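You operate a simulated robot arm through the tools that you are given. There is no shell and no other tool.

The job below is to be done with a simulated robot arm. You get a single attempt, and the scene is never put back.

TASK
Put things in order on the top of the work deck. At the end: the green fuse stands where the silver adapter (marked "50") stood; the silver adapter stands where the black adapter (marked "93") stood; the black adapter stands where the red tub (marked "M6") stood; the red tub stands on top of the purple roll; whatever was shut is shut again. Leave all else as you found it, and nothing knocked over.

It is judged by the outcome, as a careful person would: the job done as asked, and still so three seconds after it is handed in. It fails if anything else is knocked over, pushed out of place, dropped, spilled or broken.

THE ROBOT
A 6-joint arm with a two-finger parallel gripper, fixed in place. Base frame: the origin is at the foot of the arm, x ahead of it, y to its left, z up; the work surface is at about z = 0. Units: mm, degrees, N and s.
With the tool pointing down near the work surface it reaches from about 140 to 580 mm from the base axis. Its first joint turns from -66.0 to 66.0 degrees. Payload 2.1 kg.
Tool frame: the origin (TCP) lies between the finger pads and is the grasp point; the fingertips stand 30 mm ahead of it; z points along the fingers, y is the line along which they close. The gripper opens to 94 mm. The fingers are 28 mm wide and 10 mm thick; the gripper's body (50 by 96 mm) begins 55 mm behind the TCP.
Orientation is that of the tool frame in the base frame, as [roll, pitch, yaw] about the fixed x, y, z axes, in that order (R = Rz(yaw) Ry(pitch) Rx(roll)). With the fingers straight down and closing along the base's y, the tool's x points along the base's -x, its y along +y and its z along -z.

THE INTERFACE
- The arm moves only by the tool servo_tool. Its arguments are lists of equal length, an entry for each row: "offset": the shift along the tool's x, y, z in mm, a list of three; "delta_rot": the turn, a rotation vector about the tool's x, y, z in degrees, a list of three. In form: {"offset": [[dx, dy, dz], ...], "delta_rot": [[rx, ry, rz], ...]}. A call has 1 to 20 rows; each row shifts and turns the commanded pose from where the row before left it, along the tool's axes as they then stand. "gripper" is the closure, from 0 (fully open) to 1 (shut), set as the call begins (left out, the last holds). Rows are played at 5 a second. More than 50 mm and 8.6 degrees between two rows, or a gripper value outside its range, and nothing of the call is played. Where a pose cannot be reached the arm comes as near as it can. A force on the tool above 40 N (or 10 N above the force at the start of the call, whichever is more), or a blocked arm, ends the call early, and 0.2 s more pass. Each finger travels about 72 mm/s and halts on what it meets, pressing with about 45 N; the grip force reading is that of the motor and also rises with nothing between the fingers. The clock runs only during rows and for 0.2 s after the last one: add rows that do not move to give the fingers time. It gives the time, the measured TCP pose, the force on the tool (base axes), the opening and the grip force at its end, in the units of the frame above (readings bear some noise), with the torque about the TCP (base axes, N m) and any sound that the robot's microphone picked up.
- Cameras (640 x 400 px; columns grow to the right, rows downward): "scene" is fixed at [32.3, -357.2, 482.4]; the picture's right is [0.93, -0.36, 0.00], its down [-0.21, -0.53, -0.82] and it looks along [0.30, 0.76, -0.57] (base axes); focal length 323 px, centre (320, 200). "wrist" rides on the gripper at [76, 14, -102] in the tool frame; the picture's right is [-0.18, 0.98, 0.00], its down [-0.75, -0.14, -0.64] and it looks along [-0.63, -0.12, 0.77] (tool axes); focal length 243 px, centre (320, 200). There is no depth. A picture from a camera that has moved, and an enlarged one, comes with that camera's place and axes in the base frame and with its lens.
- grab_frame(camera): a new picture of that camera. No time passes.
- inspect(camera, box): a new picture of the part [left, top, right, bottom] of that camera's present view, enlarged. No time passes.
- hand_in(): hands the job in; it is judged then, once.

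Places have to be worked out from the pictures, the camera data and where the tool is seen. Open the gripper and draw the arm clear of the work before you hand the job in, unless the task says otherwise.

The tools are called after ">>>" as a command line: name --argument value ..., lists and objects as JSON in quotes. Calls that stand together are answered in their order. servo_tool: Moves the arm, as the interface text tells. Its arguments: {"type":"object","properties":{"offset":{"type":"array","items":{"type":"array","items":{"type":"number"}}},"delta_rot":{"type":"array","items":{"type":"array","items":{"type":"number"}}},"gripper":{"type":"number"}},"required":["offset","delta_rot"]} The other tools are called the same way: grab_frame (camera) takes a picture; inspect (camera, box) takes an enlarged picture of a part of a camera's view; hand_in () hands the job in.

At the start:

```text
clock: 0.0
tool_pos: [268.8, 146.6, 296.6]
ee_rot: [179.9, 0.1, 180.0]
wrist_force: [-0.8, 0.3, 0.0]
torque: [0.01, 0.02, 0.03]
gripper_width: 94.0
finger_force: 0.1
```

scene: 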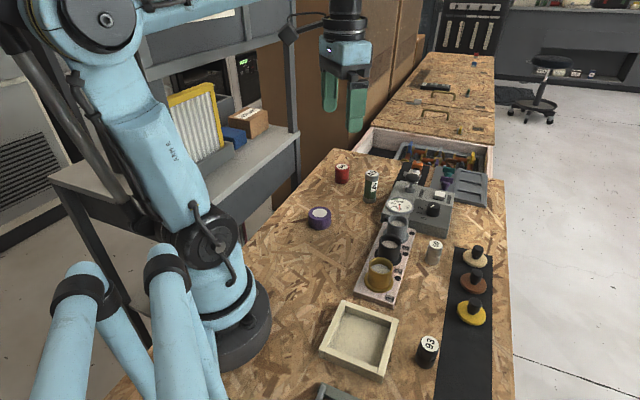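
wrist: 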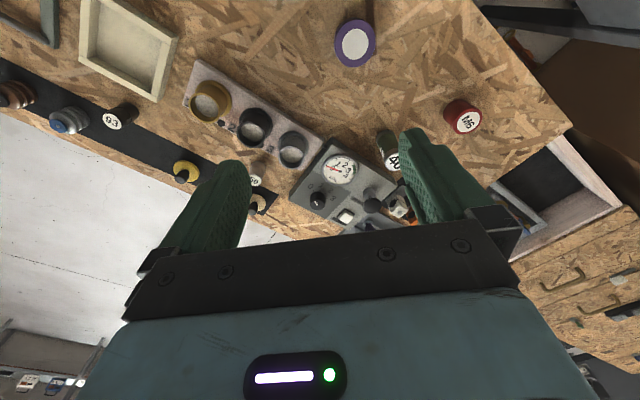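

The first pictures show the deck with red tub, purple roll, a green-ish cylinder ("40"), a silver adapter ("50") and a black adapter ("93"). I'll enlarge parts of the scene to identify everything.

>>> inspect --camera "scene" --box '[290, 140, 450, 240]'

>>> inspect --camera "scene" --box '[340, 220, 500, 320]'

>>> inspect --camera "scene" --box '[310, 290, 500, 400]'

>>> inspect --camera "wrist" --box '[160, 60, 520, 260]'

>>> inspect --camera "scene" --box '[340, 100, 520, 212]'

```text
4.00 times, centred on (370, 190) of scene
camera zoom: at [32.3, -357.2, 482.4], right [0.93, -0.36, 0.0], down [-0.21, -0.53, -0.82], along [0.3, 0.76, -0.57], focal length 1294 px, centre (120, 240)
```

zoom: 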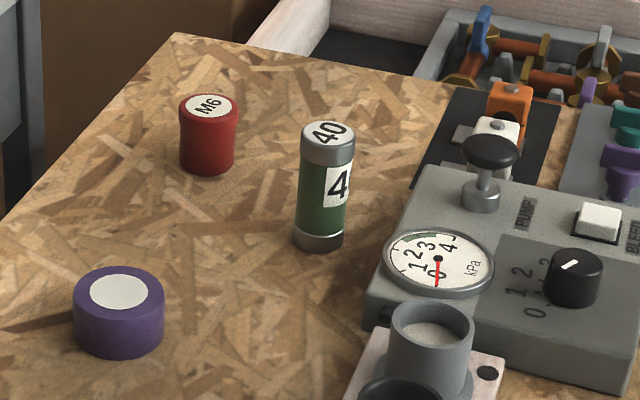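

```text
4.00 times, centred on (420, 270) of scene
camera zoom: at [32.3, -357.2, 482.4], right [0.93, -0.36, 0.0], down [-0.21, -0.53, -0.82], along [0.3, 0.76, -0.57], focal length 1294 px, centre (-80, -80)
```

zoom: 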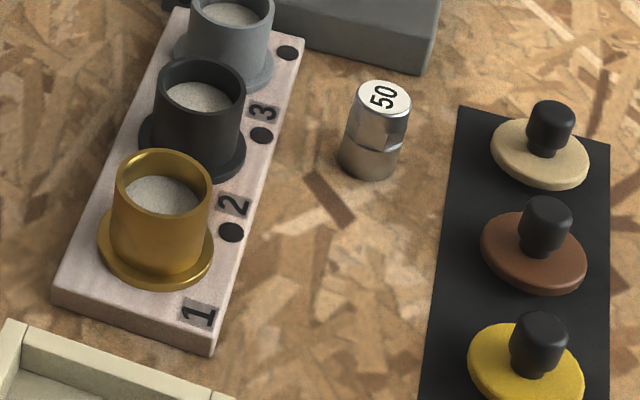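

```text
3.37 times, centred on (405, 345) of scene
camera zoom: at [32.3, -357.2, 482.4], right [0.93, -0.36, 0.0], down [-0.21, -0.53, -0.82], along [0.3, 0.76, -0.57], focal length 1089 px, centre (34, -288)
```

zoom: 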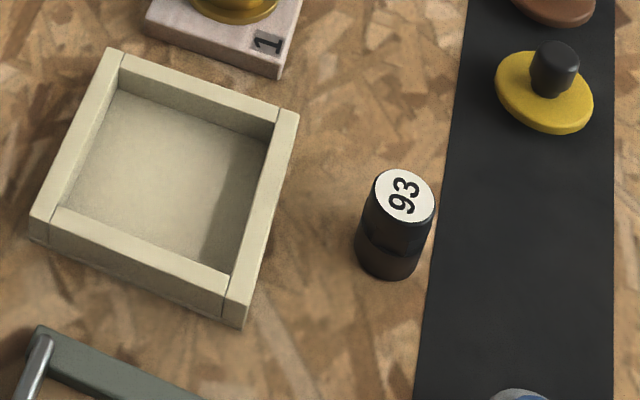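

```text
1.78 times, centred on (340, 160) of wrist
camera zoom: at [192.7, 162.1, 398.4], right [0.18, 0.98, 0.0], down [0.75, -0.14, 0.64], along [0.63, -0.12, -0.77], focal length 431 px, centre (284, 271)
```

zoom: 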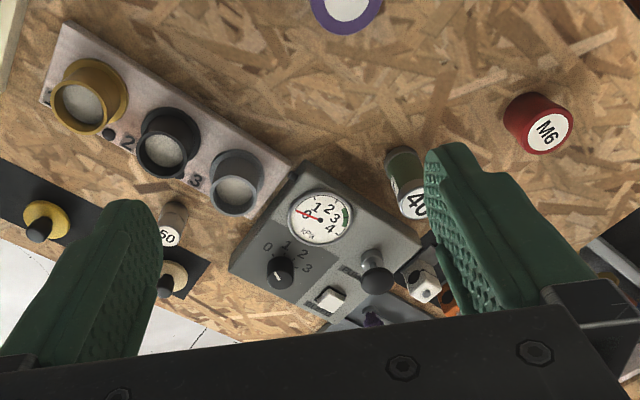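

```text
3.56 times, centred on (430, 156) of scene
camera zoom: at [32.3, -357.2, 482.4], right [0.93, -0.36, 0.0], down [-0.21, -0.53, -0.82], along [0.3, 0.76, -0.57], focal length 1150 px, centre (-71, 356)
```

zoom: 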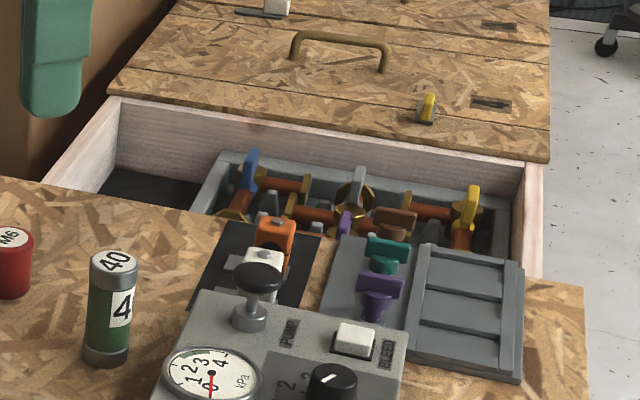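

Everything needed is in the open: the red tub is near (385, 360), purple roll (250, 208), green fuse (405, 244), silver (421, 5) and black (273, -170), but far-off estimates differ by 10–20 mm. I'll move above the red tub to get a close wrist view for a better fix.

>>> servo_tool --offset '[[-16.6, 30.5, 21], [-16.6, 30.5, 21], [-16.6, 30.5, 21], [-16.6, 30.5, 21], [-16.6, 30.5, 21], [-16.6, 30.5, 21], [-16.6, 30.5, 21], [0, 0, 0]]' --delta_rot '[[0, 0, 0], [0, 0, 0], [0, 0, 0], [0, 0, 0], [0, 0, 0], [0, 0, 0], [0, 0, 0], [0, 0, 0]]'

>>> grab_frame --camera "wrist"

>>> grab_frame --camera "scene"

```text
clock: 1.8
tool_pos: [386.1, 362.9, 149.1]
ee_rot: [-180.0, 0.0, 180.0]
wrist_force: [0.1, 0.1, 0.1]
torque: [0.01, 0.0, 0.0]
gripper_width: 93.8
finger_force: 0.0
```

```text
taken
camera wrist: at [309.4, 377.4, 251.5], right [0.18, 0.98, 0.0], down [0.75, -0.14, 0.64], along [0.63, -0.12, -0.77], focal length 243 px, centre (320, 200)
```

wrist: 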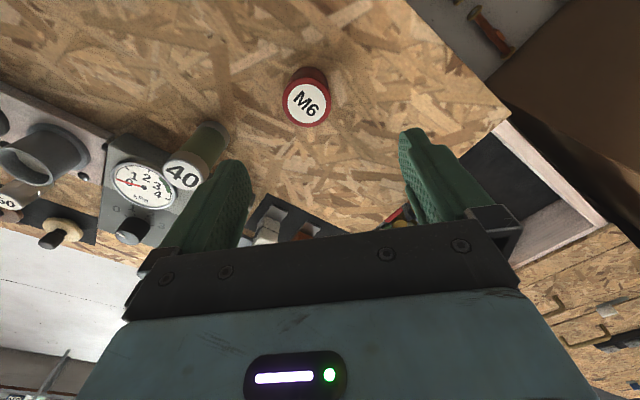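

```text
taken
```

scene: 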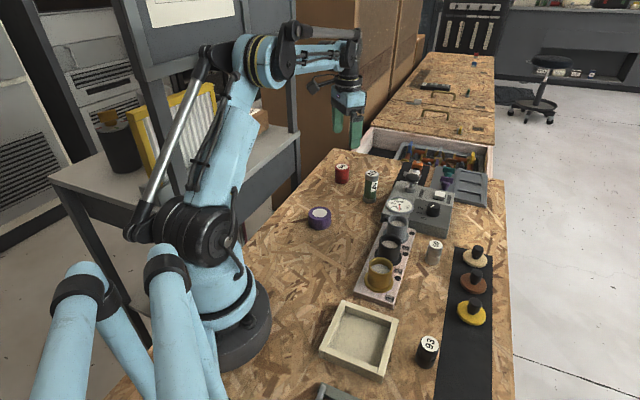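

The tub is seen nearly beneath the tool; I'll enlarge to get exact ellipse centres of its top and base.

>>> inspect --camera "wrist" --box '[256, 40, 384, 120]'

>>> inspect --camera "wrist" --box '[128, 90, 288, 190]'

>>> inspect --camera "scene" --box '[300, 150, 396, 210]'

```text
5.00 times, centred on (320, 80) of wrist
camera zoom: at [309.4, 377.4, 251.5], right [0.18, 0.98, 0.0], down [0.75, -0.14, 0.64], along [0.63, -0.12, -0.77], focal length 1213 px, centre (320, 800)
```

zoom: 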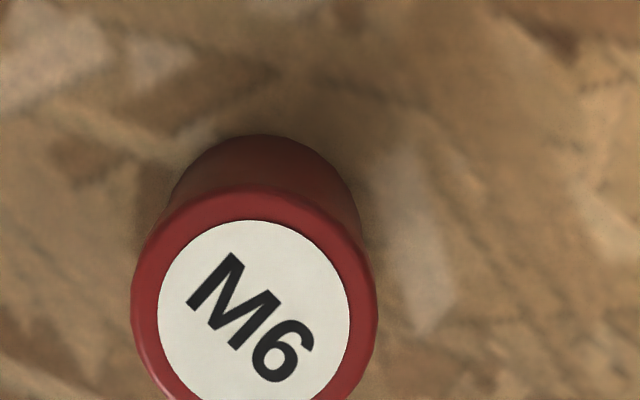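

```text
4.00 times, centred on (208, 140) of wrist
camera zoom: at [309.4, 377.4, 251.5], right [0.18, 0.98, 0.0], down [0.75, -0.14, 0.64], along [0.63, -0.12, -0.77], focal length 970 px, centre (768, 440)
```

zoom: 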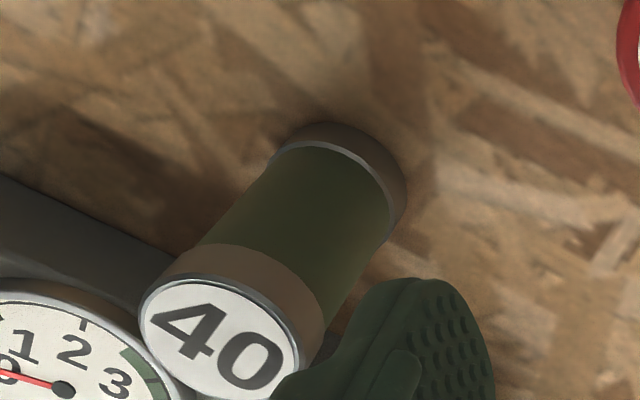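

```text
6.67 times, centred on (348, 180) of scene
camera zoom: at [32.3, -357.2, 482.4], right [0.93, -0.36, 0.0], down [-0.21, -0.53, -0.82], along [0.3, 0.76, -0.57], focal length 2156 px, centre (133, 333)
```

zoom: 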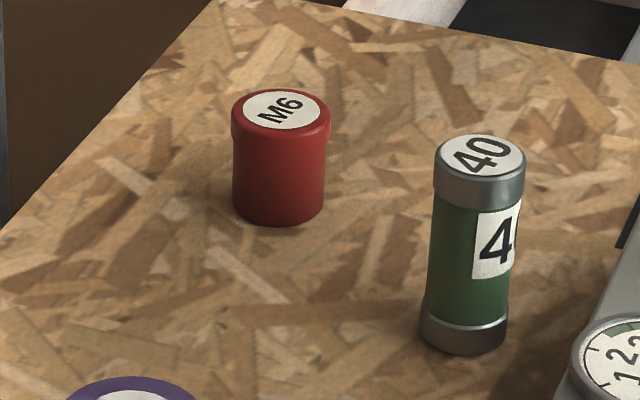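

From the wrist view the tub's axis works out at about (371.5, 355), height ~48. I shift over it and descend to z≈90 with the gripper open, then re-check.

>>> servo_tool --offset '[[7.3, -4, 0], [7.3, -3.9, 0], [0, 0, 20], [0, 0, 20], [0, 0, 19], [0, 0, 0]]' --delta_rot '[[0, 0, 0], [0, 0, 0], [0, 0, 0], [0, 0, 0], [0, 0, 0], [0, 0, 0]]'

>>> grab_frame --camera "wrist"

>>> inspect --camera "scene" --box '[300, 120, 396, 180]'

```text
clock: 3.2
tool_pos: [372.0, 352.7, 93.2]
ee_rot: [-180.0, -0.1, 180.0]
wrist_force: [0.1, 0.2, 0.2]
torque: [-0.01, -0.01, 0.02]
gripper_width: 94.0
finger_force: 0.1
```

```text
taken
camera wrist: at [296.0, 367.8, 193.5], right [0.18, 0.98, 0.0], down [0.75, -0.14, 0.64], along [0.63, -0.12, -0.77], focal length 243 px, centre (320, 200)
```

wrist: 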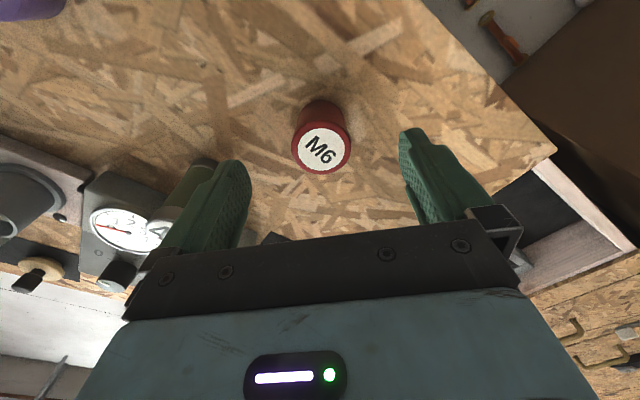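

```text
6.67 times, centred on (348, 150) of scene
camera zoom: at [32.3, -357.2, 482.4], right [0.93, -0.36, 0.0], down [-0.21, -0.53, -0.82], along [0.3, 0.76, -0.57], focal length 2156 px, centre (133, 533)
```

zoom: 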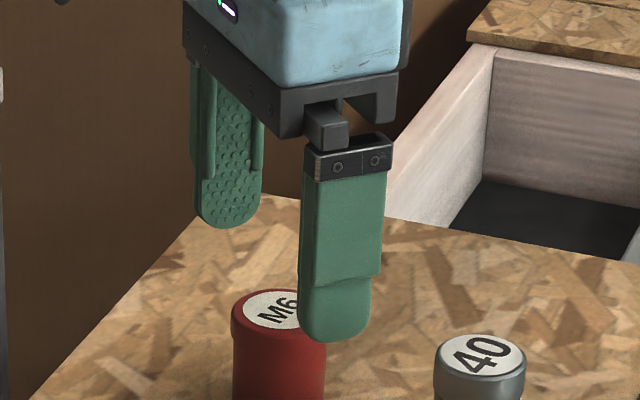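

The tub's label centre projects to (372, 354.5), nicely under the tool at (372, 353.5). I descend 56 mm straight down with the gripper open so the pads straddle the tub.

>>> servo_tool --offset '[[0, 1, 14], [0, 0, 14], [0, 0, 14], [0, 0, 8], [0, 0, 5], [0, 0, 0]]' --delta_rot '[[0, 0, 0], [0, 0, 0], [0, 0, 0], [0, 0, 0], [0, 0, 0], [0, 0, 0]]'

>>> grab_frame --camera "wrist"

>>> inspect --camera "scene" --box '[300, 130, 396, 190]'

```text
clock: 4.6
tool_pos: [370.3, 354.4, 35.4]
ee_rot: [179.9, 0.0, -180.0]
wrist_force: [0.1, -0.5, 0.5]
torque: [0.01, -0.01, -0.03]
gripper_width: 94.0
finger_force: 0.1
```

```text
taken
camera wrist: at [294.9, 368.9, 136.8], right [0.18, 0.98, 0.0], down [0.75, -0.14, 0.64], along [0.63, -0.12, -0.77], focal length 243 px, centre (320, 200)
```

wrist: 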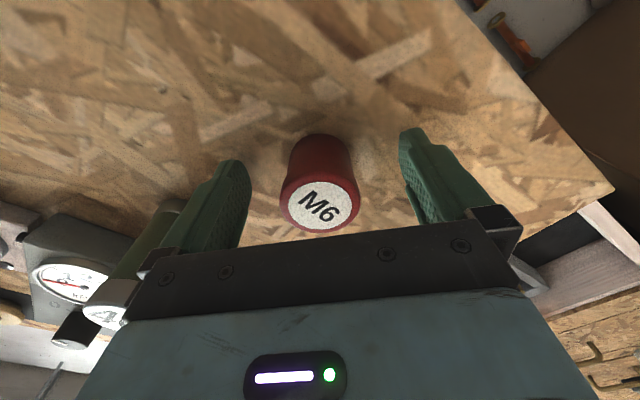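

```text
6.67 times, centred on (348, 160) of scene
camera zoom: at [32.3, -357.2, 482.4], right [0.93, -0.36, 0.0], down [-0.21, -0.53, -0.82], along [0.3, 0.76, -0.57], focal length 2156 px, centre (133, 467)
```

zoom: 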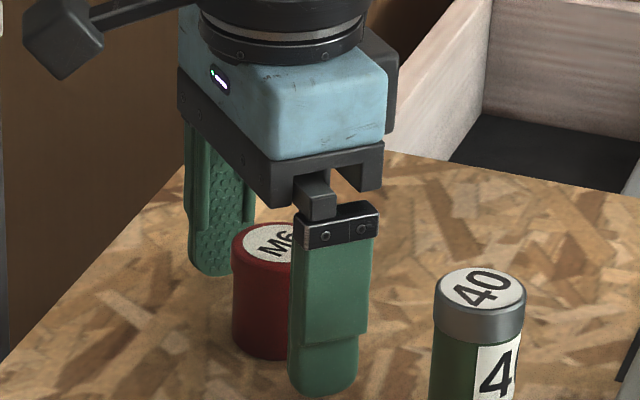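

The tub sits centred between the pads (label at pixel (319,206), matching the TCP projection), no contact. I close the gripper on it.

>>> servo_tool --offset '[[0, 0, 0], [0, 0, 0], [0, 0, 0], [0, 0, 0]]' --delta_rot '[[0, 0, 0], [0, 0, 0], [0, 0, 0], [0, 0, 0]]' --gripper 0.75

>>> grab_frame --camera "wrist"

```text
clock: 5.6
tool_pos: [370.9, 353.6, 35.8]
ee_rot: [-180.0, 0.0, -180.0]
wrist_force: [-0.7, 0.2, -0.4]
torque: [0.0, 0.0, -0.01]
gripper_width: 42.6
finger_force: 44.4
```

```text
taken
camera wrist: at [295.0, 368.9, 136.9], right [0.18, 0.98, 0.0], down [0.75, -0.14, 0.64], along [0.63, -0.12, -0.77], focal length 243 px, centre (320, 200)
```

wrist: 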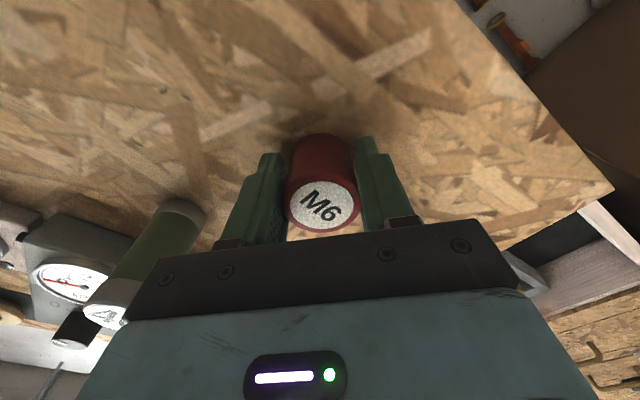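

The tub is gripped at 42.6 mm width with 44 N. I lift it gently 90 mm and carry it part-way toward the roll, stopping to one side so the wrist camera can see the roll unobstructed.

>>> servo_tool --offset '[[0, 0, -4], [0, 0, -10], [0, 0, -18], [0, 0, -20], [0, 0, -20], [0, 0, -18], [10, -6, 0], [20, -12, 0], [26, -15, 0], [26, -15, 0], [20, -11, 0], [9, -5, 0], [0, 0, 0]]' --delta_rot '[[0, 0, 0], [0, 0, 0], [0, 0, 0], [0, 0, 0], [0, 0, 0], [0, 0, 0], [0, 0, 0], [0, 0, 0], [0, 0, 0], [0, 0, 0], [0, 0, 0], [0, 0, 0], [0, 0, 0]]'

>>> grab_frame --camera "wrist"

>>> grab_frame --camera "scene"

```text
clock: 8.4
tool_pos: [258.8, 289.8, 127.0]
ee_rot: [-179.9, 0.0, -180.0]
wrist_force: [0.8, 0.1, -0.9]
torque: [0.01, 0.0, -0.01]
gripper_width: 42.6
finger_force: 44.8
```

```text
taken
camera wrist: at [183.2, 303.9, 227.8], right [0.18, 0.98, 0.0], down [0.75, -0.14, 0.64], along [0.63, -0.12, -0.77], focal length 243 px, centre (320, 200)
```

wrist: 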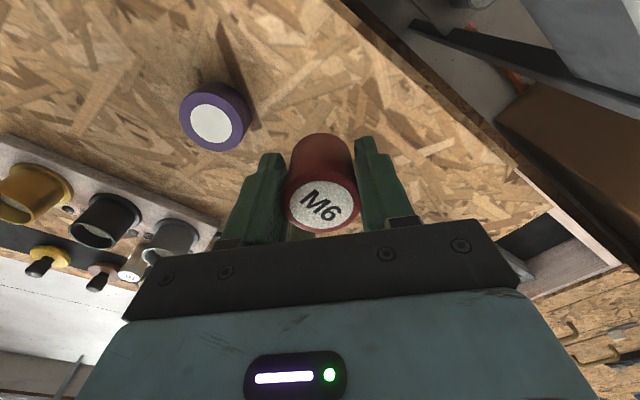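

```text
taken
```

scene: 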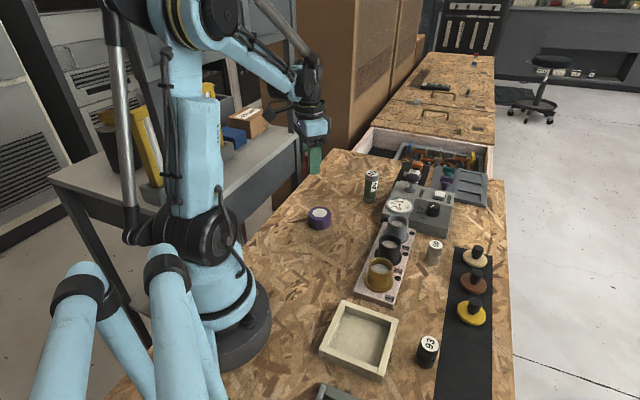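

I hold the tub securely; the purple roll is visible at upper-left. I enlarge the roll and the held tub to fix the roll's centre and height.

>>> inspect --camera "wrist" --box '[152, 70, 280, 150]'

>>> inspect --camera "scene" --box '[288, 190, 352, 230]'

>>> inspect --camera "scene" --box '[280, 120, 344, 160]'

```text
5.00 times, centred on (216, 110) of wrist
camera zoom: at [183.2, 303.9, 227.8], right [0.18, 0.98, 0.0], down [0.75, -0.14, 0.64], along [0.63, -0.12, -0.77], focal length 1213 px, centre (840, 650)
```

zoom: 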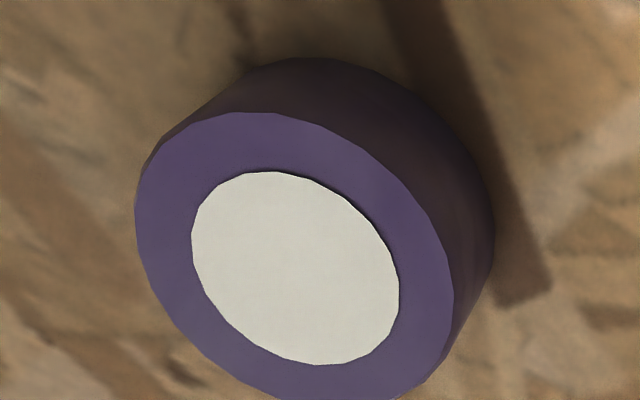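

```text
10.00 times, centred on (320, 210) of scene
camera zoom: at [32.3, -357.2, 482.4], right [0.93, -0.36, 0.0], down [-0.21, -0.53, -0.82], along [0.3, 0.76, -0.57], focal length 3234 px, centre (320, 100)
```

zoom: 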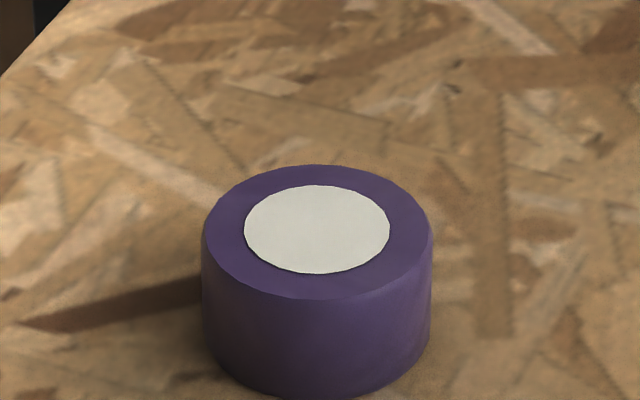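

```text
10.00 times, centred on (312, 140) of scene
camera zoom: at [32.3, -357.2, 482.4], right [0.93, -0.36, 0.0], down [-0.21, -0.53, -0.82], along [0.3, 0.76, -0.57], focal length 3234 px, centre (400, 800)
```

zoom: 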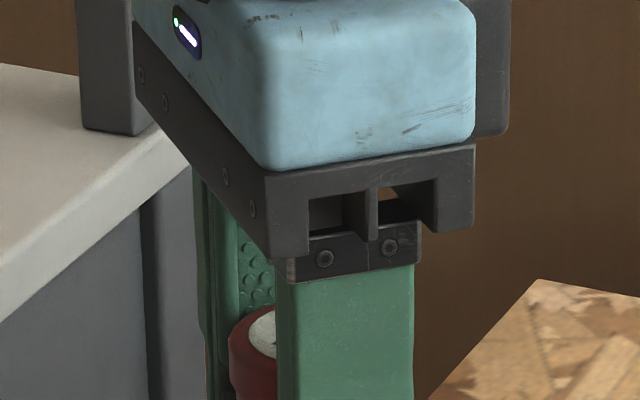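

The roll's centre works out at about (246, 200) with a top at z≈31–34 and diameter 53. I carry the tub over it and lower to leave about 12 mm of gap, then check alignment.

>>> servo_tool --offset '[[2, -10, 0], [3, -22, 0], [4, -26, 0], [3, -21, 0], [2, -10.8, 0], [0, 0, 15], [0, 0, 17], [0, 0, 13], [0, 0, 0]]' --delta_rot '[[0, 0, 0], [0, 0, 0], [0, 0, 0], [0, 0, 0], [0, 0, 0], [0, 0, 0], [0, 0, 0], [0, 0, 0], [0, 0, 0]]'

>>> grab_frame --camera "wrist"

>>> inspect --camera "scene" --box '[272, 170, 368, 230]'

>>> inspect --camera "wrist" --box '[256, 90, 384, 170]'

```text
clock: 10.4
tool_pos: [245.5, 201.4, 80.9]
ee_rot: [180.0, 0.0, -180.0]
wrist_force: [0.2, 0.4, -1.1]
torque: [0.0, -0.03, -0.01]
gripper_width: 42.1
finger_force: 45.2
```

```text
taken
camera wrist: at [169.5, 215.9, 182.7], right [0.18, 0.98, 0.0], down [0.75, -0.14, 0.64], along [0.63, -0.12, -0.77], focal length 243 px, centre (320, 200)
```

wrist: 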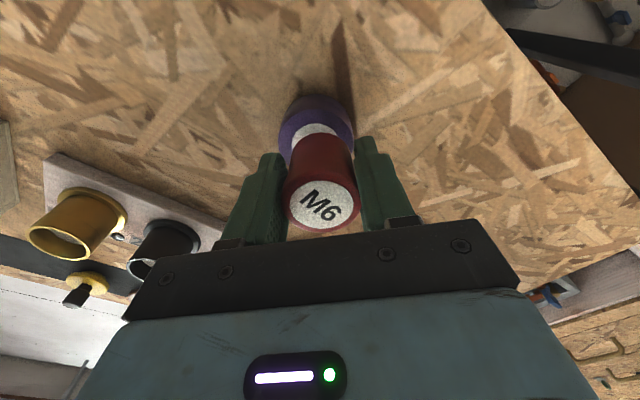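

```text
6.67 times, centred on (320, 200) of scene
camera zoom: at [32.3, -357.2, 482.4], right [0.93, -0.36, 0.0], down [-0.21, -0.53, -0.82], along [0.3, 0.76, -0.57], focal length 2156 px, centre (320, 200)
```

zoom: 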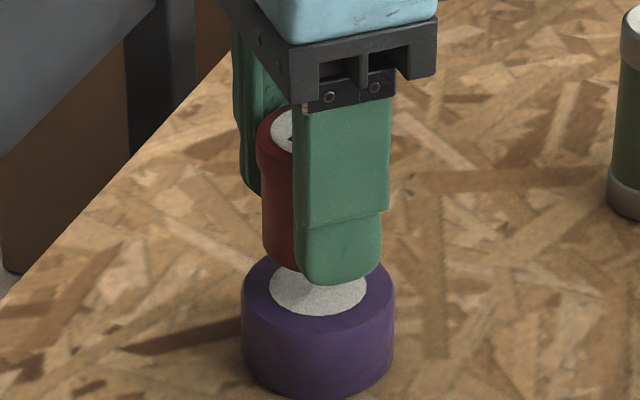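

```text
5.00 times, centred on (320, 130) of wrist
camera zoom: at [169.5, 215.9, 182.7], right [0.18, 0.98, 0.0], down [0.75, -0.14, 0.64], along [0.63, -0.12, -0.77], focal length 1213 px, centre (320, 550)
```

zoom: 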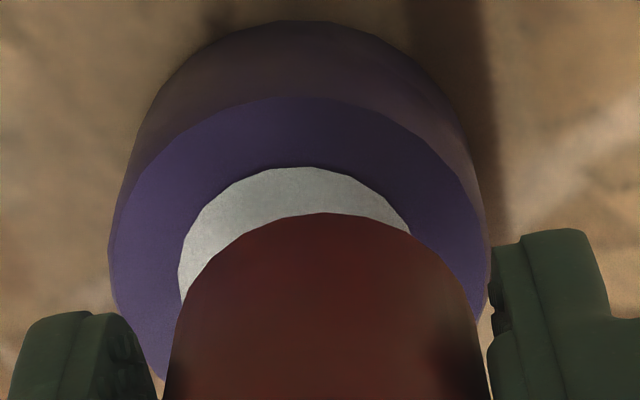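

The roll's centre lies about 2.5 mm in −y and 1.5 mm in −x from the tub's axis. I correct that and lower 9 mm slowly, watching the force.

>>> servo_tool --offset '[[1.5, -2.5, 0], [0, 0, 3], [0, 0, 3], [0, 0, 2], [0, 0, 1], [0, 0, 0]]' --delta_rot '[[0, 0, 0], [0, 0, 0], [0, 0, 0], [0, 0, 0], [0, 0, 0], [0, 0, 0]]'

>>> inspect --camera "scene" --box '[288, 190, 352, 230]'

>>> inspect --camera "wrist" --box '[256, 90, 384, 170]'

```text
clock: 11.8
tool_pos: [244.6, 198.7, 72.4]
ee_rot: [-180.0, 0.1, 179.9]
wrist_force: [0.1, 0.0, -0.4]
torque: [0.01, 0.0, 0.05]
gripper_width: 42.4
finger_force: 45.0
```

```text
10.00 times, centred on (320, 210) of scene
camera zoom: at [32.3, -357.2, 482.4], right [0.93, -0.36, 0.0], down [-0.21, -0.53, -0.82], along [0.3, 0.76, -0.57], focal length 3234 px, centre (320, 100)
```

zoom: 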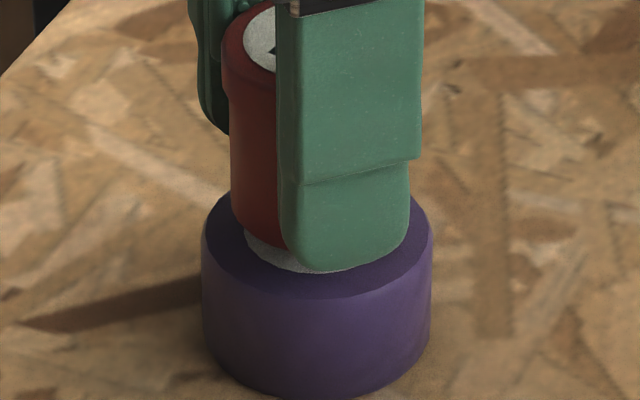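

```text
5.00 times, centred on (320, 130) of wrist
camera zoom: at [167.8, 212.7, 173.8], right [0.18, 0.98, 0.0], down [0.75, -0.14, 0.64], along [0.63, -0.12, -0.77], focal length 1213 px, centre (320, 550)
```

zoom: 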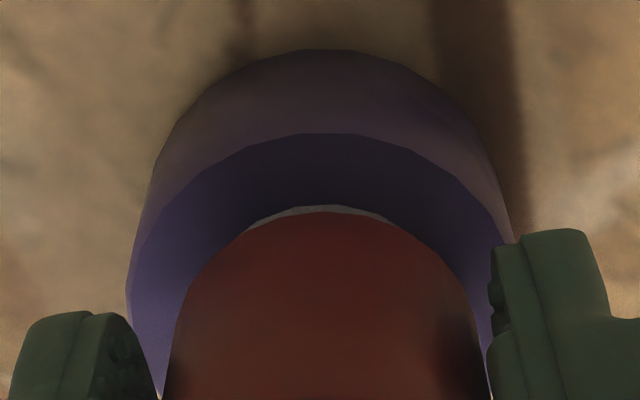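

Alignment looks good from both views (centres within ~1 mm). I lower in 1 mm rows and watch for contact force.

>>> servo_tool --offset '[[0, 0, 1], [0, 0, 1], [0, 0, 1], [0, 0, 0]]' --delta_rot '[[0, 0, 0], [0, 0, 0], [0, 0, 0], [0, 0, 0]]'

>>> inspect --camera "scene" --box '[288, 190, 352, 230]'

```text
clock: 12.8
tool_pos: [244.3, 199.1, 68.4]
ee_rot: [180.0, 0.0, 179.9]
wrist_force: [-0.3, 0.7, -0.4]
torque: [-0.03, -0.01, -0.01]
gripper_width: 42.0
finger_force: 45.2
```

```text
10.00 times, centred on (320, 210) of scene
camera zoom: at [32.3, -357.2, 482.4], right [0.93, -0.36, 0.0], down [-0.21, -0.53, -0.82], along [0.3, 0.76, -0.57], focal length 3234 px, centre (320, 100)
```

zoom: 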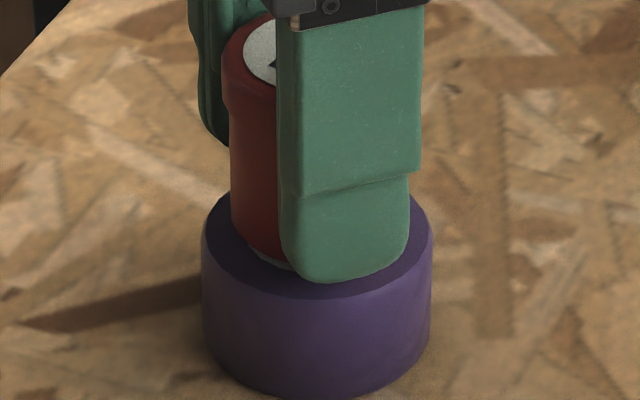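

No contact yet (force ~0), a sliver of the white disc remains visible. I go on down 1 mm at a time.

>>> servo_tool --offset '[[0, 0, 1], [0, 0, 0.5], [0, 0, 0]]' --delta_rot '[[0, 0, 0], [0, 0, 0], [0, 0, 0]]'

>>> inspect --camera "scene" --box '[304, 205, 336, 225]'

```text
clock: 13.6
tool_pos: [243.3, 198.6, 67.3]
ee_rot: [-180.0, 0.0, 180.0]
wrist_force: [0.9, 0.0, -1.8]
torque: [0.0, 0.0, -0.03]
gripper_width: 42.0
finger_force: 45.4
```

```text
16.00 times, centred on (320, 215) of scene
camera zoom: at [32.3, -357.2, 482.4], right [0.93, -0.36, 0.0], down [-0.21, -0.53, -0.82], along [0.3, 0.76, -0.57], focal length 5175 px, centre (320, -40)
```

zoom: 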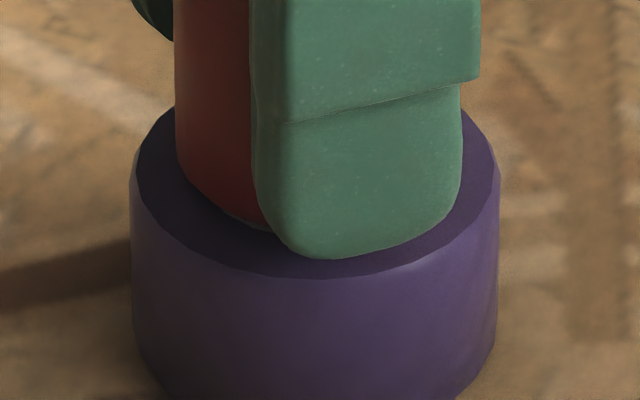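

Still hardly any contact. I take two more half-millimetre steps and check the force.

>>> servo_tool --offset '[[0, 0, 0.5], [0, 0, 0.5], [0, 0, 0]]' --delta_rot '[[0, 0, 0], [0, 0, 0], [0, 0, 0]]'

>>> inspect --camera "scene" --box '[304, 205, 336, 225]'

```text
clock: 14.4
tool_pos: [242.4, 198.4, 66.5]
ee_rot: [179.9, 0.0, -180.0]
wrist_force: [-0.4, 0.1, -0.7]
torque: [-0.01, -0.05, 0.02]
gripper_width: 42.1
finger_force: 44.7
```

```text
16.00 times, centred on (320, 215) of scene
camera zoom: at [32.3, -357.2, 482.4], right [0.93, -0.36, 0.0], down [-0.21, -0.53, -0.82], along [0.3, 0.76, -0.57], focal length 5175 px, centre (320, -40)
```

zoom: 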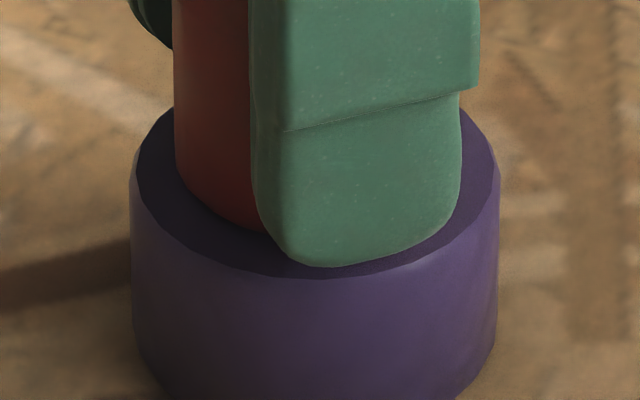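

Still no contact force. I take another look with the wrist camera pose and step down further.

>>> servo_tool --offset '[[0, 0, 0.5], [0, 0, 0.5], [0, 0, 0]]' --delta_rot '[[0, 0, 0], [0, 0, 0], [0, 0, 0]]'

>>> inspect --camera "scene" --box '[304, 205, 336, 225]'

>>> inspect --camera "wrist" --box '[256, 100, 384, 180]'

```text
clock: 15.2
tool_pos: [245.0, 198.9, 65.7]
ee_rot: [180.0, 0.1, 180.0]
wrist_force: [-1.7, -1.4, 14.8]
torque: [0.02, -0.02, -0.02]
gripper_width: 42.0
finger_force: 45.0
```

```text
16.00 times, centred on (320, 215) of scene
camera zoom: at [32.2, -357.3, 482.4], right [0.93, -0.36, 0.0], down [-0.21, -0.53, -0.82], along [0.3, 0.76, -0.57], focal length 5175 px, centre (320, -40)
```

zoom: 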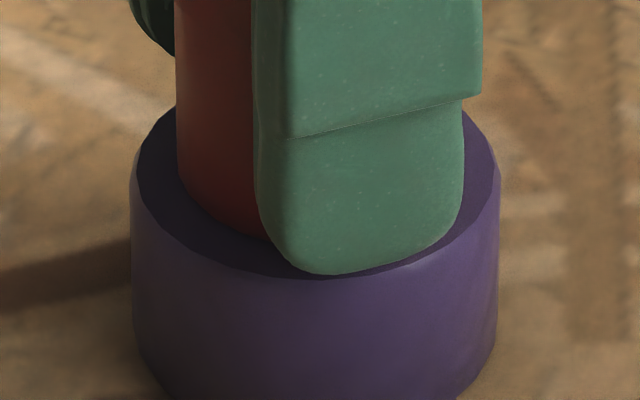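

```text
5.00 times, centred on (320, 140) of wrist
camera zoom: at [167.9, 212.7, 166.7], right [0.18, 0.98, 0.0], down [0.75, -0.14, 0.64], along [0.63, -0.12, -0.77], focal length 1213 px, centre (320, 500)
```

zoom: 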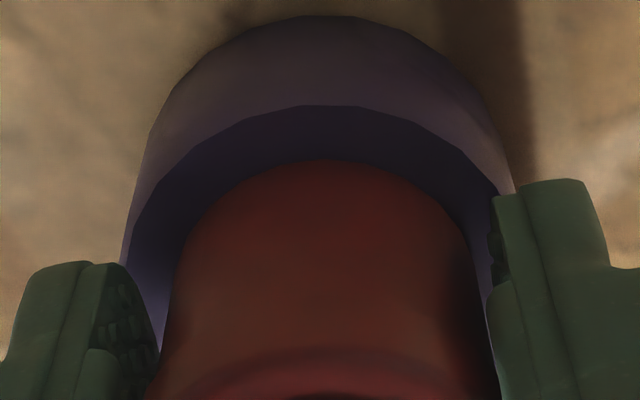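

Contact made (14.8 N upward at z≈65.5). I ease up 0.4 mm to shed load, then open the fingers and let it settle.

>>> servo_tool --offset '[[0, 0, -0.4], [0, 0, 0]]' --delta_rot '[[0, 0, 0], [0, 0, 0]]'

>>> servo_tool --offset '[[0, 0, 0], [0, 0, 0], [0, 0, 0], [0, 0, 0]]' --delta_rot '[[0, 0, 0], [0, 0, 0], [0, 0, 0], [0, 0, 0]]' --gripper 0.1

>>> grab_frame --camera "wrist"

>>> inspect --camera "scene" --box '[272, 170, 368, 230]'

```text
clock: 15.8
tool_pos: [243.7, 199.2, 65.3]
ee_rot: [-180.0, -0.1, 180.0]
wrist_force: [0.0, -0.5, -0.6]
torque: [-0.01, 0.0, 0.02]
gripper_width: 41.8
finger_force: 45.5
```

```text
clock: 16.8
tool_pos: [244.0, 198.1, 65.5]
ee_rot: [180.0, 0.0, 179.9]
wrist_force: [-0.3, 0.6, -0.4]
torque: [0.02, 0.0, -0.03]
gripper_width: 84.7
finger_force: 0.1
```

```text
taken
camera wrist: at [168.0, 212.6, 167.1], right [0.18, 0.98, 0.0], down [0.75, -0.14, 0.64], along [0.63, -0.12, -0.77], focal length 243 px, centre (320, 200)
```

wrist: 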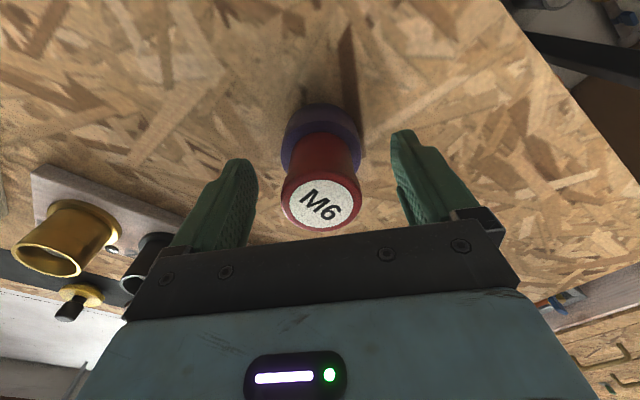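

```text
6.67 times, centred on (320, 200) of scene
camera zoom: at [32.3, -357.2, 482.4], right [0.93, -0.36, 0.0], down [-0.21, -0.53, -0.82], along [0.3, 0.76, -0.57], focal length 2156 px, centre (320, 200)
```

zoom: 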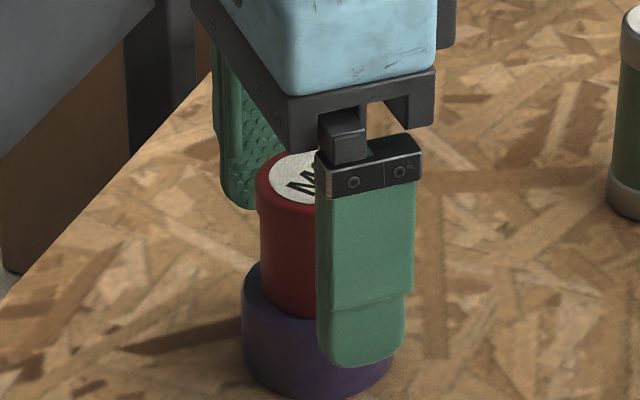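

The tub stands upright on the roll, released. I rise straight up 105 mm, cross at height over to the black adapter, and turn the tool to yaw 135° so the fingers close parallel to the tray and rack edges.

>>> servo_tool --offset '[[0, 0, -8], [0, 0, -20], [0, 0, -35], [0, 0, -42], [-1.5, -20, 0], [-3, -38, 0], [-3, -38, 0], [-3, -38, 0], [-3, -38, 0], [-3, -38, 0], [-3, -38, 0], [-3, -38, 0], [-3, -38, 0], [-2, -25, 0], [-1, -16, 0], [0, 0, 0]]' --delta_rot '[[0, 0, 0], [0, 0, 0], [0, 0, 0], [0, 0, 0], [0, 0, 0], [0, 0, 0], [0, 0, 0], [0, 0, 0], [0, 0, 0], [0, 0, 0], [0, 0, 0], [0, 0, 0], [0, 0, 0], [0, 0, 0], [0, 0, 0], [0, 0, 0]]'

>>> servo_tool --offset '[[0, 0, 0], [0, 0, 0], [0, 0, 0], [0, 0, 0], [0, 0, 0], [0, 0, 0], [0, 0, 0]]' --delta_rot '[[0, 0, 7.5], [0, 0, 7.5], [0, 0, 7.5], [0, 0, 7.5], [0, 0, 7.5], [0, 0, 7.5], [0, 0, 0]]'

>>> grab_frame --camera "wrist"

>>> grab_frame --camera "scene"

```text
clock: 20.2
tool_pos: [272.5, -168.4, 170.2]
ee_rot: [180.0, 0.1, -180.0]
wrist_force: [0.2, 0.1, 0.6]
torque: [-0.01, -0.01, 0.01]
gripper_width: 84.7
finger_force: 0.0
```

```text
clock: 21.8
tool_pos: [272.4, -167.2, 171.6]
ee_rot: [180.0, 0.0, 134.9]
wrist_force: [-0.2, -0.5, 0.5]
torque: [-0.02, -0.02, -0.01]
gripper_width: 84.7
finger_force: 0.0
```

```text
taken
camera wrist: at [229.2, -102.3, 272.5], right [0.83, 0.56, 0.0], down [0.43, -0.63, 0.64], along [0.36, -0.53, -0.77], focal length 243 px, centre (320, 200)
```

wrist: 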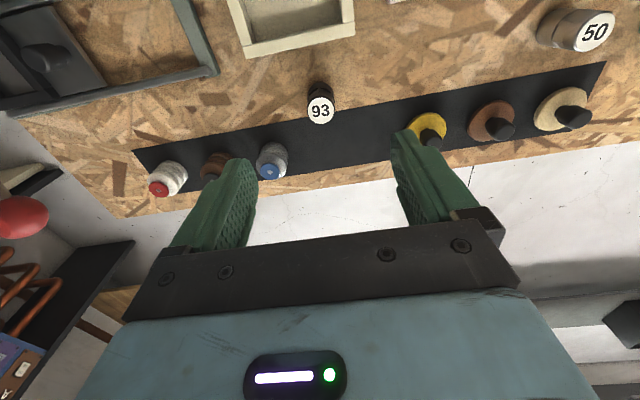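

```text
taken
```

scene: 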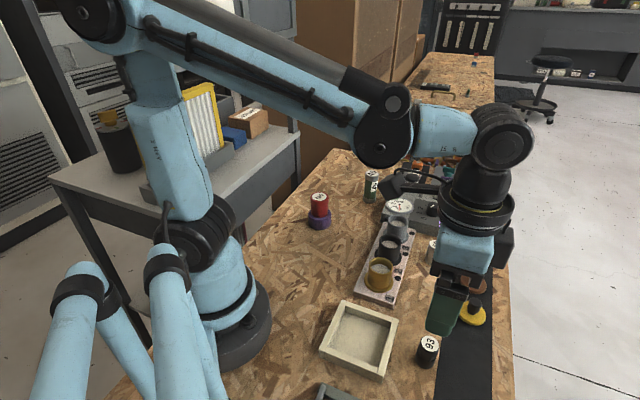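

Yaw is 135° as intended and the black adapter lies just ahead. I enlarge it to get its axis.

>>> inspect --camera "wrist" --box '[272, 70, 368, 130]'

>>> inspect --camera "scene" --box '[400, 325, 464, 365]'

>>> inspect --camera "scene" --box '[288, 180, 352, 220]'

```text
6.67 times, centred on (320, 100) of wrist
camera zoom: at [229.2, -102.3, 272.5], right [0.83, 0.56, 0.0], down [0.43, -0.63, 0.64], along [0.36, -0.53, -0.77], focal length 1618 px, centre (320, 867)
```

zoom: 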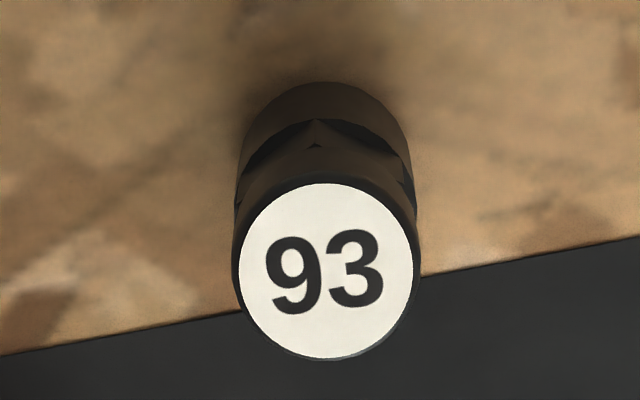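

```text
10.00 times, centred on (432, 345) of scene
camera zoom: at [32.3, -357.2, 482.4], right [0.93, -0.36, 0.0], down [-0.21, -0.53, -0.82], along [0.3, 0.76, -0.57], focal length 3234 px, centre (-800, -1250)
```

zoom: 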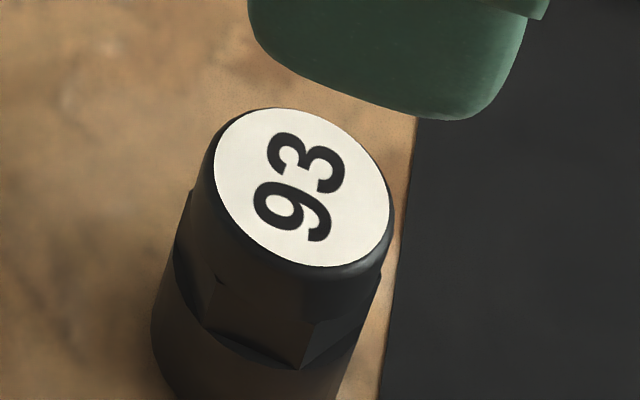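

```text
10.00 times, centred on (320, 200) of scene
camera zoom: at [32.3, -357.2, 482.4], right [0.93, -0.36, 0.0], down [-0.21, -0.53, -0.82], along [0.3, 0.76, -0.57], focal length 3234 px, centre (320, 200)
```

zoom: 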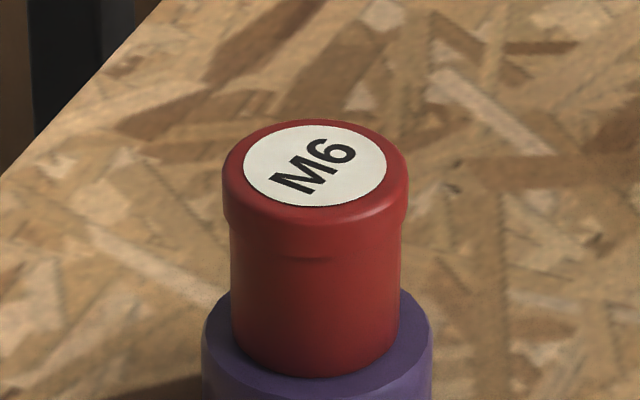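

Black adapter's axis is at about (274.8, −167.1), height ~48; the tub also looks well centred on the roll. I make a small correction and descend to z≈90 for another check.

>>> servo_tool --offset '[[-2.1, 0.4, 0], [0, 0, 25], [0, 0, 30], [0, 0, 25], [0, 0, 0]]' --delta_rot '[[0, 0, 0], [0, 0, 0], [0, 0, 0], [0, 0, 0], [0, 0, 0]]'

>>> grab_frame --camera "wrist"

>>> inspect --camera "wrist" --box '[256, 80, 384, 160]'

```text
clock: 23.0
tool_pos: [273.1, -168.1, 90.4]
ee_rot: [-180.0, -0.1, 135.0]
wrist_force: [-0.3, -0.4, 0.1]
torque: [0.01, -0.01, 0.01]
gripper_width: 84.8
finger_force: 0.1
```

```text
taken
camera wrist: at [230.5, -103.5, 192.9], right [0.83, 0.56, 0.0], down [0.43, -0.63, 0.64], along [0.36, -0.53, -0.77], focal length 243 px, centre (320, 200)
```

wrist: 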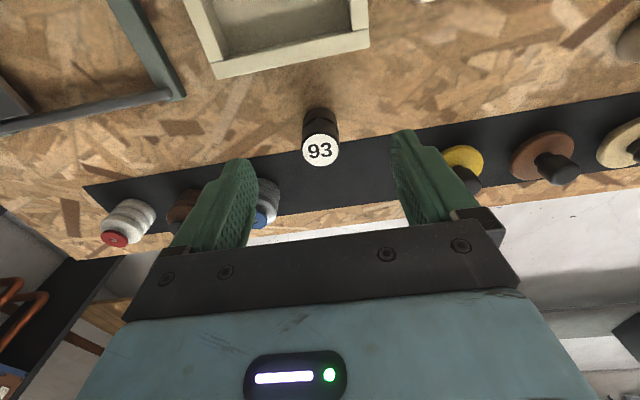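

```text
5.00 times, centred on (320, 120) of wrist
camera zoom: at [230.5, -103.5, 192.9], right [0.83, 0.56, 0.0], down [0.43, -0.63, 0.64], along [0.36, -0.53, -0.77], focal length 1213 px, centre (320, 600)
```

zoom: 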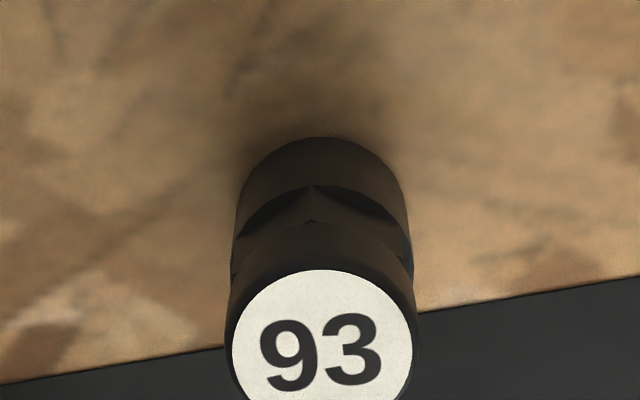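

The adapter is centred at (275.0, −167.6), within 1 mm of the tool axis. I descend 53 mm so the pads straddle it.

>>> servo_tool --offset '[[-0.8, 0.1, 14], [0, 0, 14], [0, 0, 12], [0, 0, 8], [0, 0, 5], [0, 0, 0]]' --delta_rot '[[0, 0, 0], [0, 0, 0], [0, 0, 0], [0, 0, 0], [0, 0, 0], [0, 0, 0]]'

>>> grab_frame --camera "wrist"

>>> inspect --camera "scene" --box '[368, 300, 496, 380]'

```text
clock: 24.4
tool_pos: [274.8, -168.5, 36.2]
ee_rot: [179.9, 0.0, 135.0]
wrist_force: [0.3, 0.4, 0.3]
torque: [0.05, 0.01, 0.01]
gripper_width: 84.7
finger_force: 0.1
```

```text
taken
camera wrist: at [230.9, -104.0, 138.5], right [0.83, 0.56, 0.0], down [0.43, -0.63, 0.64], along [0.36, -0.53, -0.77], focal length 243 px, centre (320, 200)
```

wrist: 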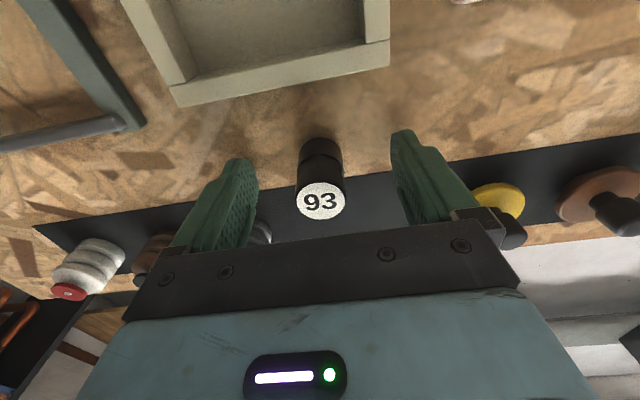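

```text
5.00 times, centred on (432, 340) of scene
camera zoom: at [32.3, -357.2, 482.4], right [0.93, -0.36, 0.0], down [-0.21, -0.53, -0.82], along [0.3, 0.76, -0.57], focal length 1617 px, centre (-240, -500)
```

zoom: 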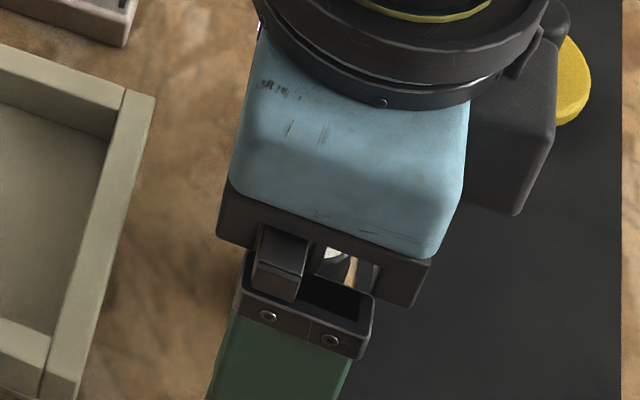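

Centred, no contact. I close the gripper on the black adapter.

>>> servo_tool --offset '[[0, 0, 0], [0, 0, 0], [0, 0, 0], [0, 0, 0], [0, 0, 0]]' --delta_rot '[[0, 0, 0], [0, 0, 0], [0, 0, 0], [0, 0, 0], [0, 0, 0]]' --gripper 0.9

>>> grab_frame --camera "wrist"

>>> inspect --camera "wrist" --box '[256, 130, 384, 210]'

```text
clock: 25.6
tool_pos: [274.2, -169.1, 37.3]
ee_rot: [179.9, 0.0, 134.9]
wrist_force: [0.1, -0.3, -0.3]
torque: [-0.02, 0.0, 0.03]
gripper_width: 26.6
finger_force: 45.2
```

```text
taken
camera wrist: at [230.9, -104.0, 138.6], right [0.83, 0.56, 0.0], down [0.43, -0.63, 0.64], along [0.36, -0.53, -0.77], focal length 243 px, centre (320, 200)
```

wrist: 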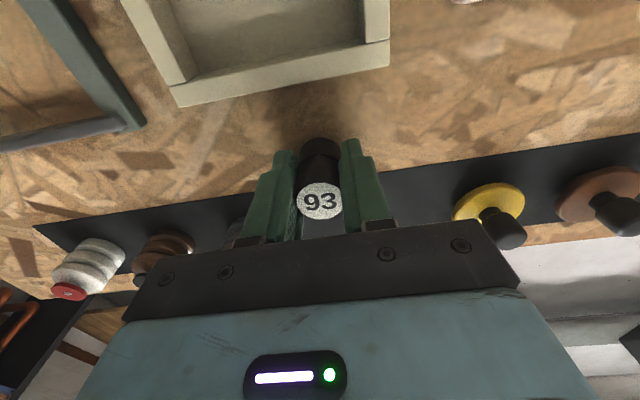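

```text
5.00 times, centred on (320, 170) of wrist
camera zoom: at [230.9, -104.0, 138.6], right [0.83, 0.56, 0.0], down [0.43, -0.63, 0.64], along [0.36, -0.53, -0.77], focal length 1213 px, centre (320, 350)
```

zoom: 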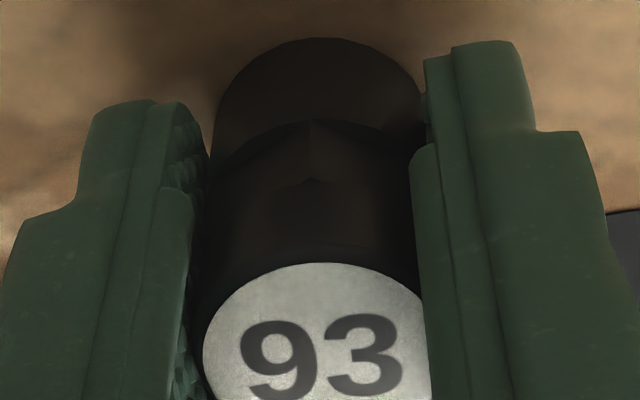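

The black adapter is gripped at 26.6 mm with 45 N. I lift it 150 mm to clear the rack and check that it holds.

>>> servo_tool --offset '[[0, 0, -4], [0, 0, -12], [0, 0, -25], [0, 0, -35], [0, 0, -38], [0, 0, -36], [0, 0, 0]]' --delta_rot '[[0, 0, 0], [0, 0, 0], [0, 0, 0], [0, 0, 0], [0, 0, 0], [0, 0, 0], [0, 0, 0]]'

>>> grab_frame --camera "scene"

>>> grab_frame --camera "wrist"

```text
clock: 27.2
tool_pos: [275.4, -169.6, 186.4]
ee_rot: [-180.0, 0.0, 135.0]
wrist_force: [-0.2, 0.0, -0.2]
torque: [0.01, 0.01, 0.03]
gripper_width: 26.6
finger_force: 45.1
```

```text
taken
```

scene: 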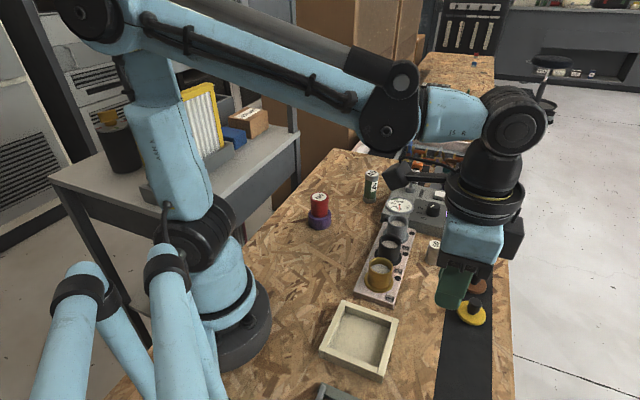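

```text
taken
camera wrist: at [231.5, -105.4, 287.8], right [0.83, 0.56, 0.0], down [0.43, -0.63, 0.64], along [0.36, -0.53, -0.77], focal length 243 px, centre (320, 200)
```

wrist: 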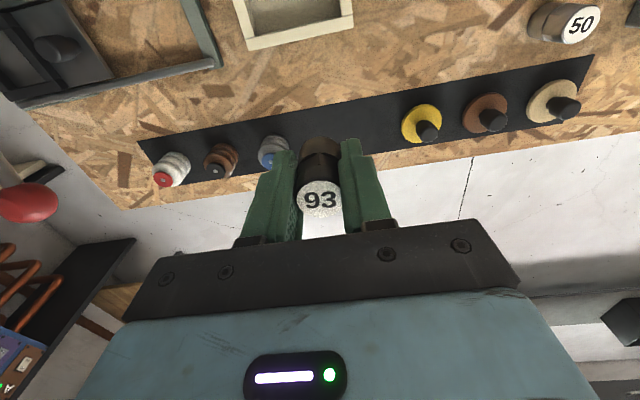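

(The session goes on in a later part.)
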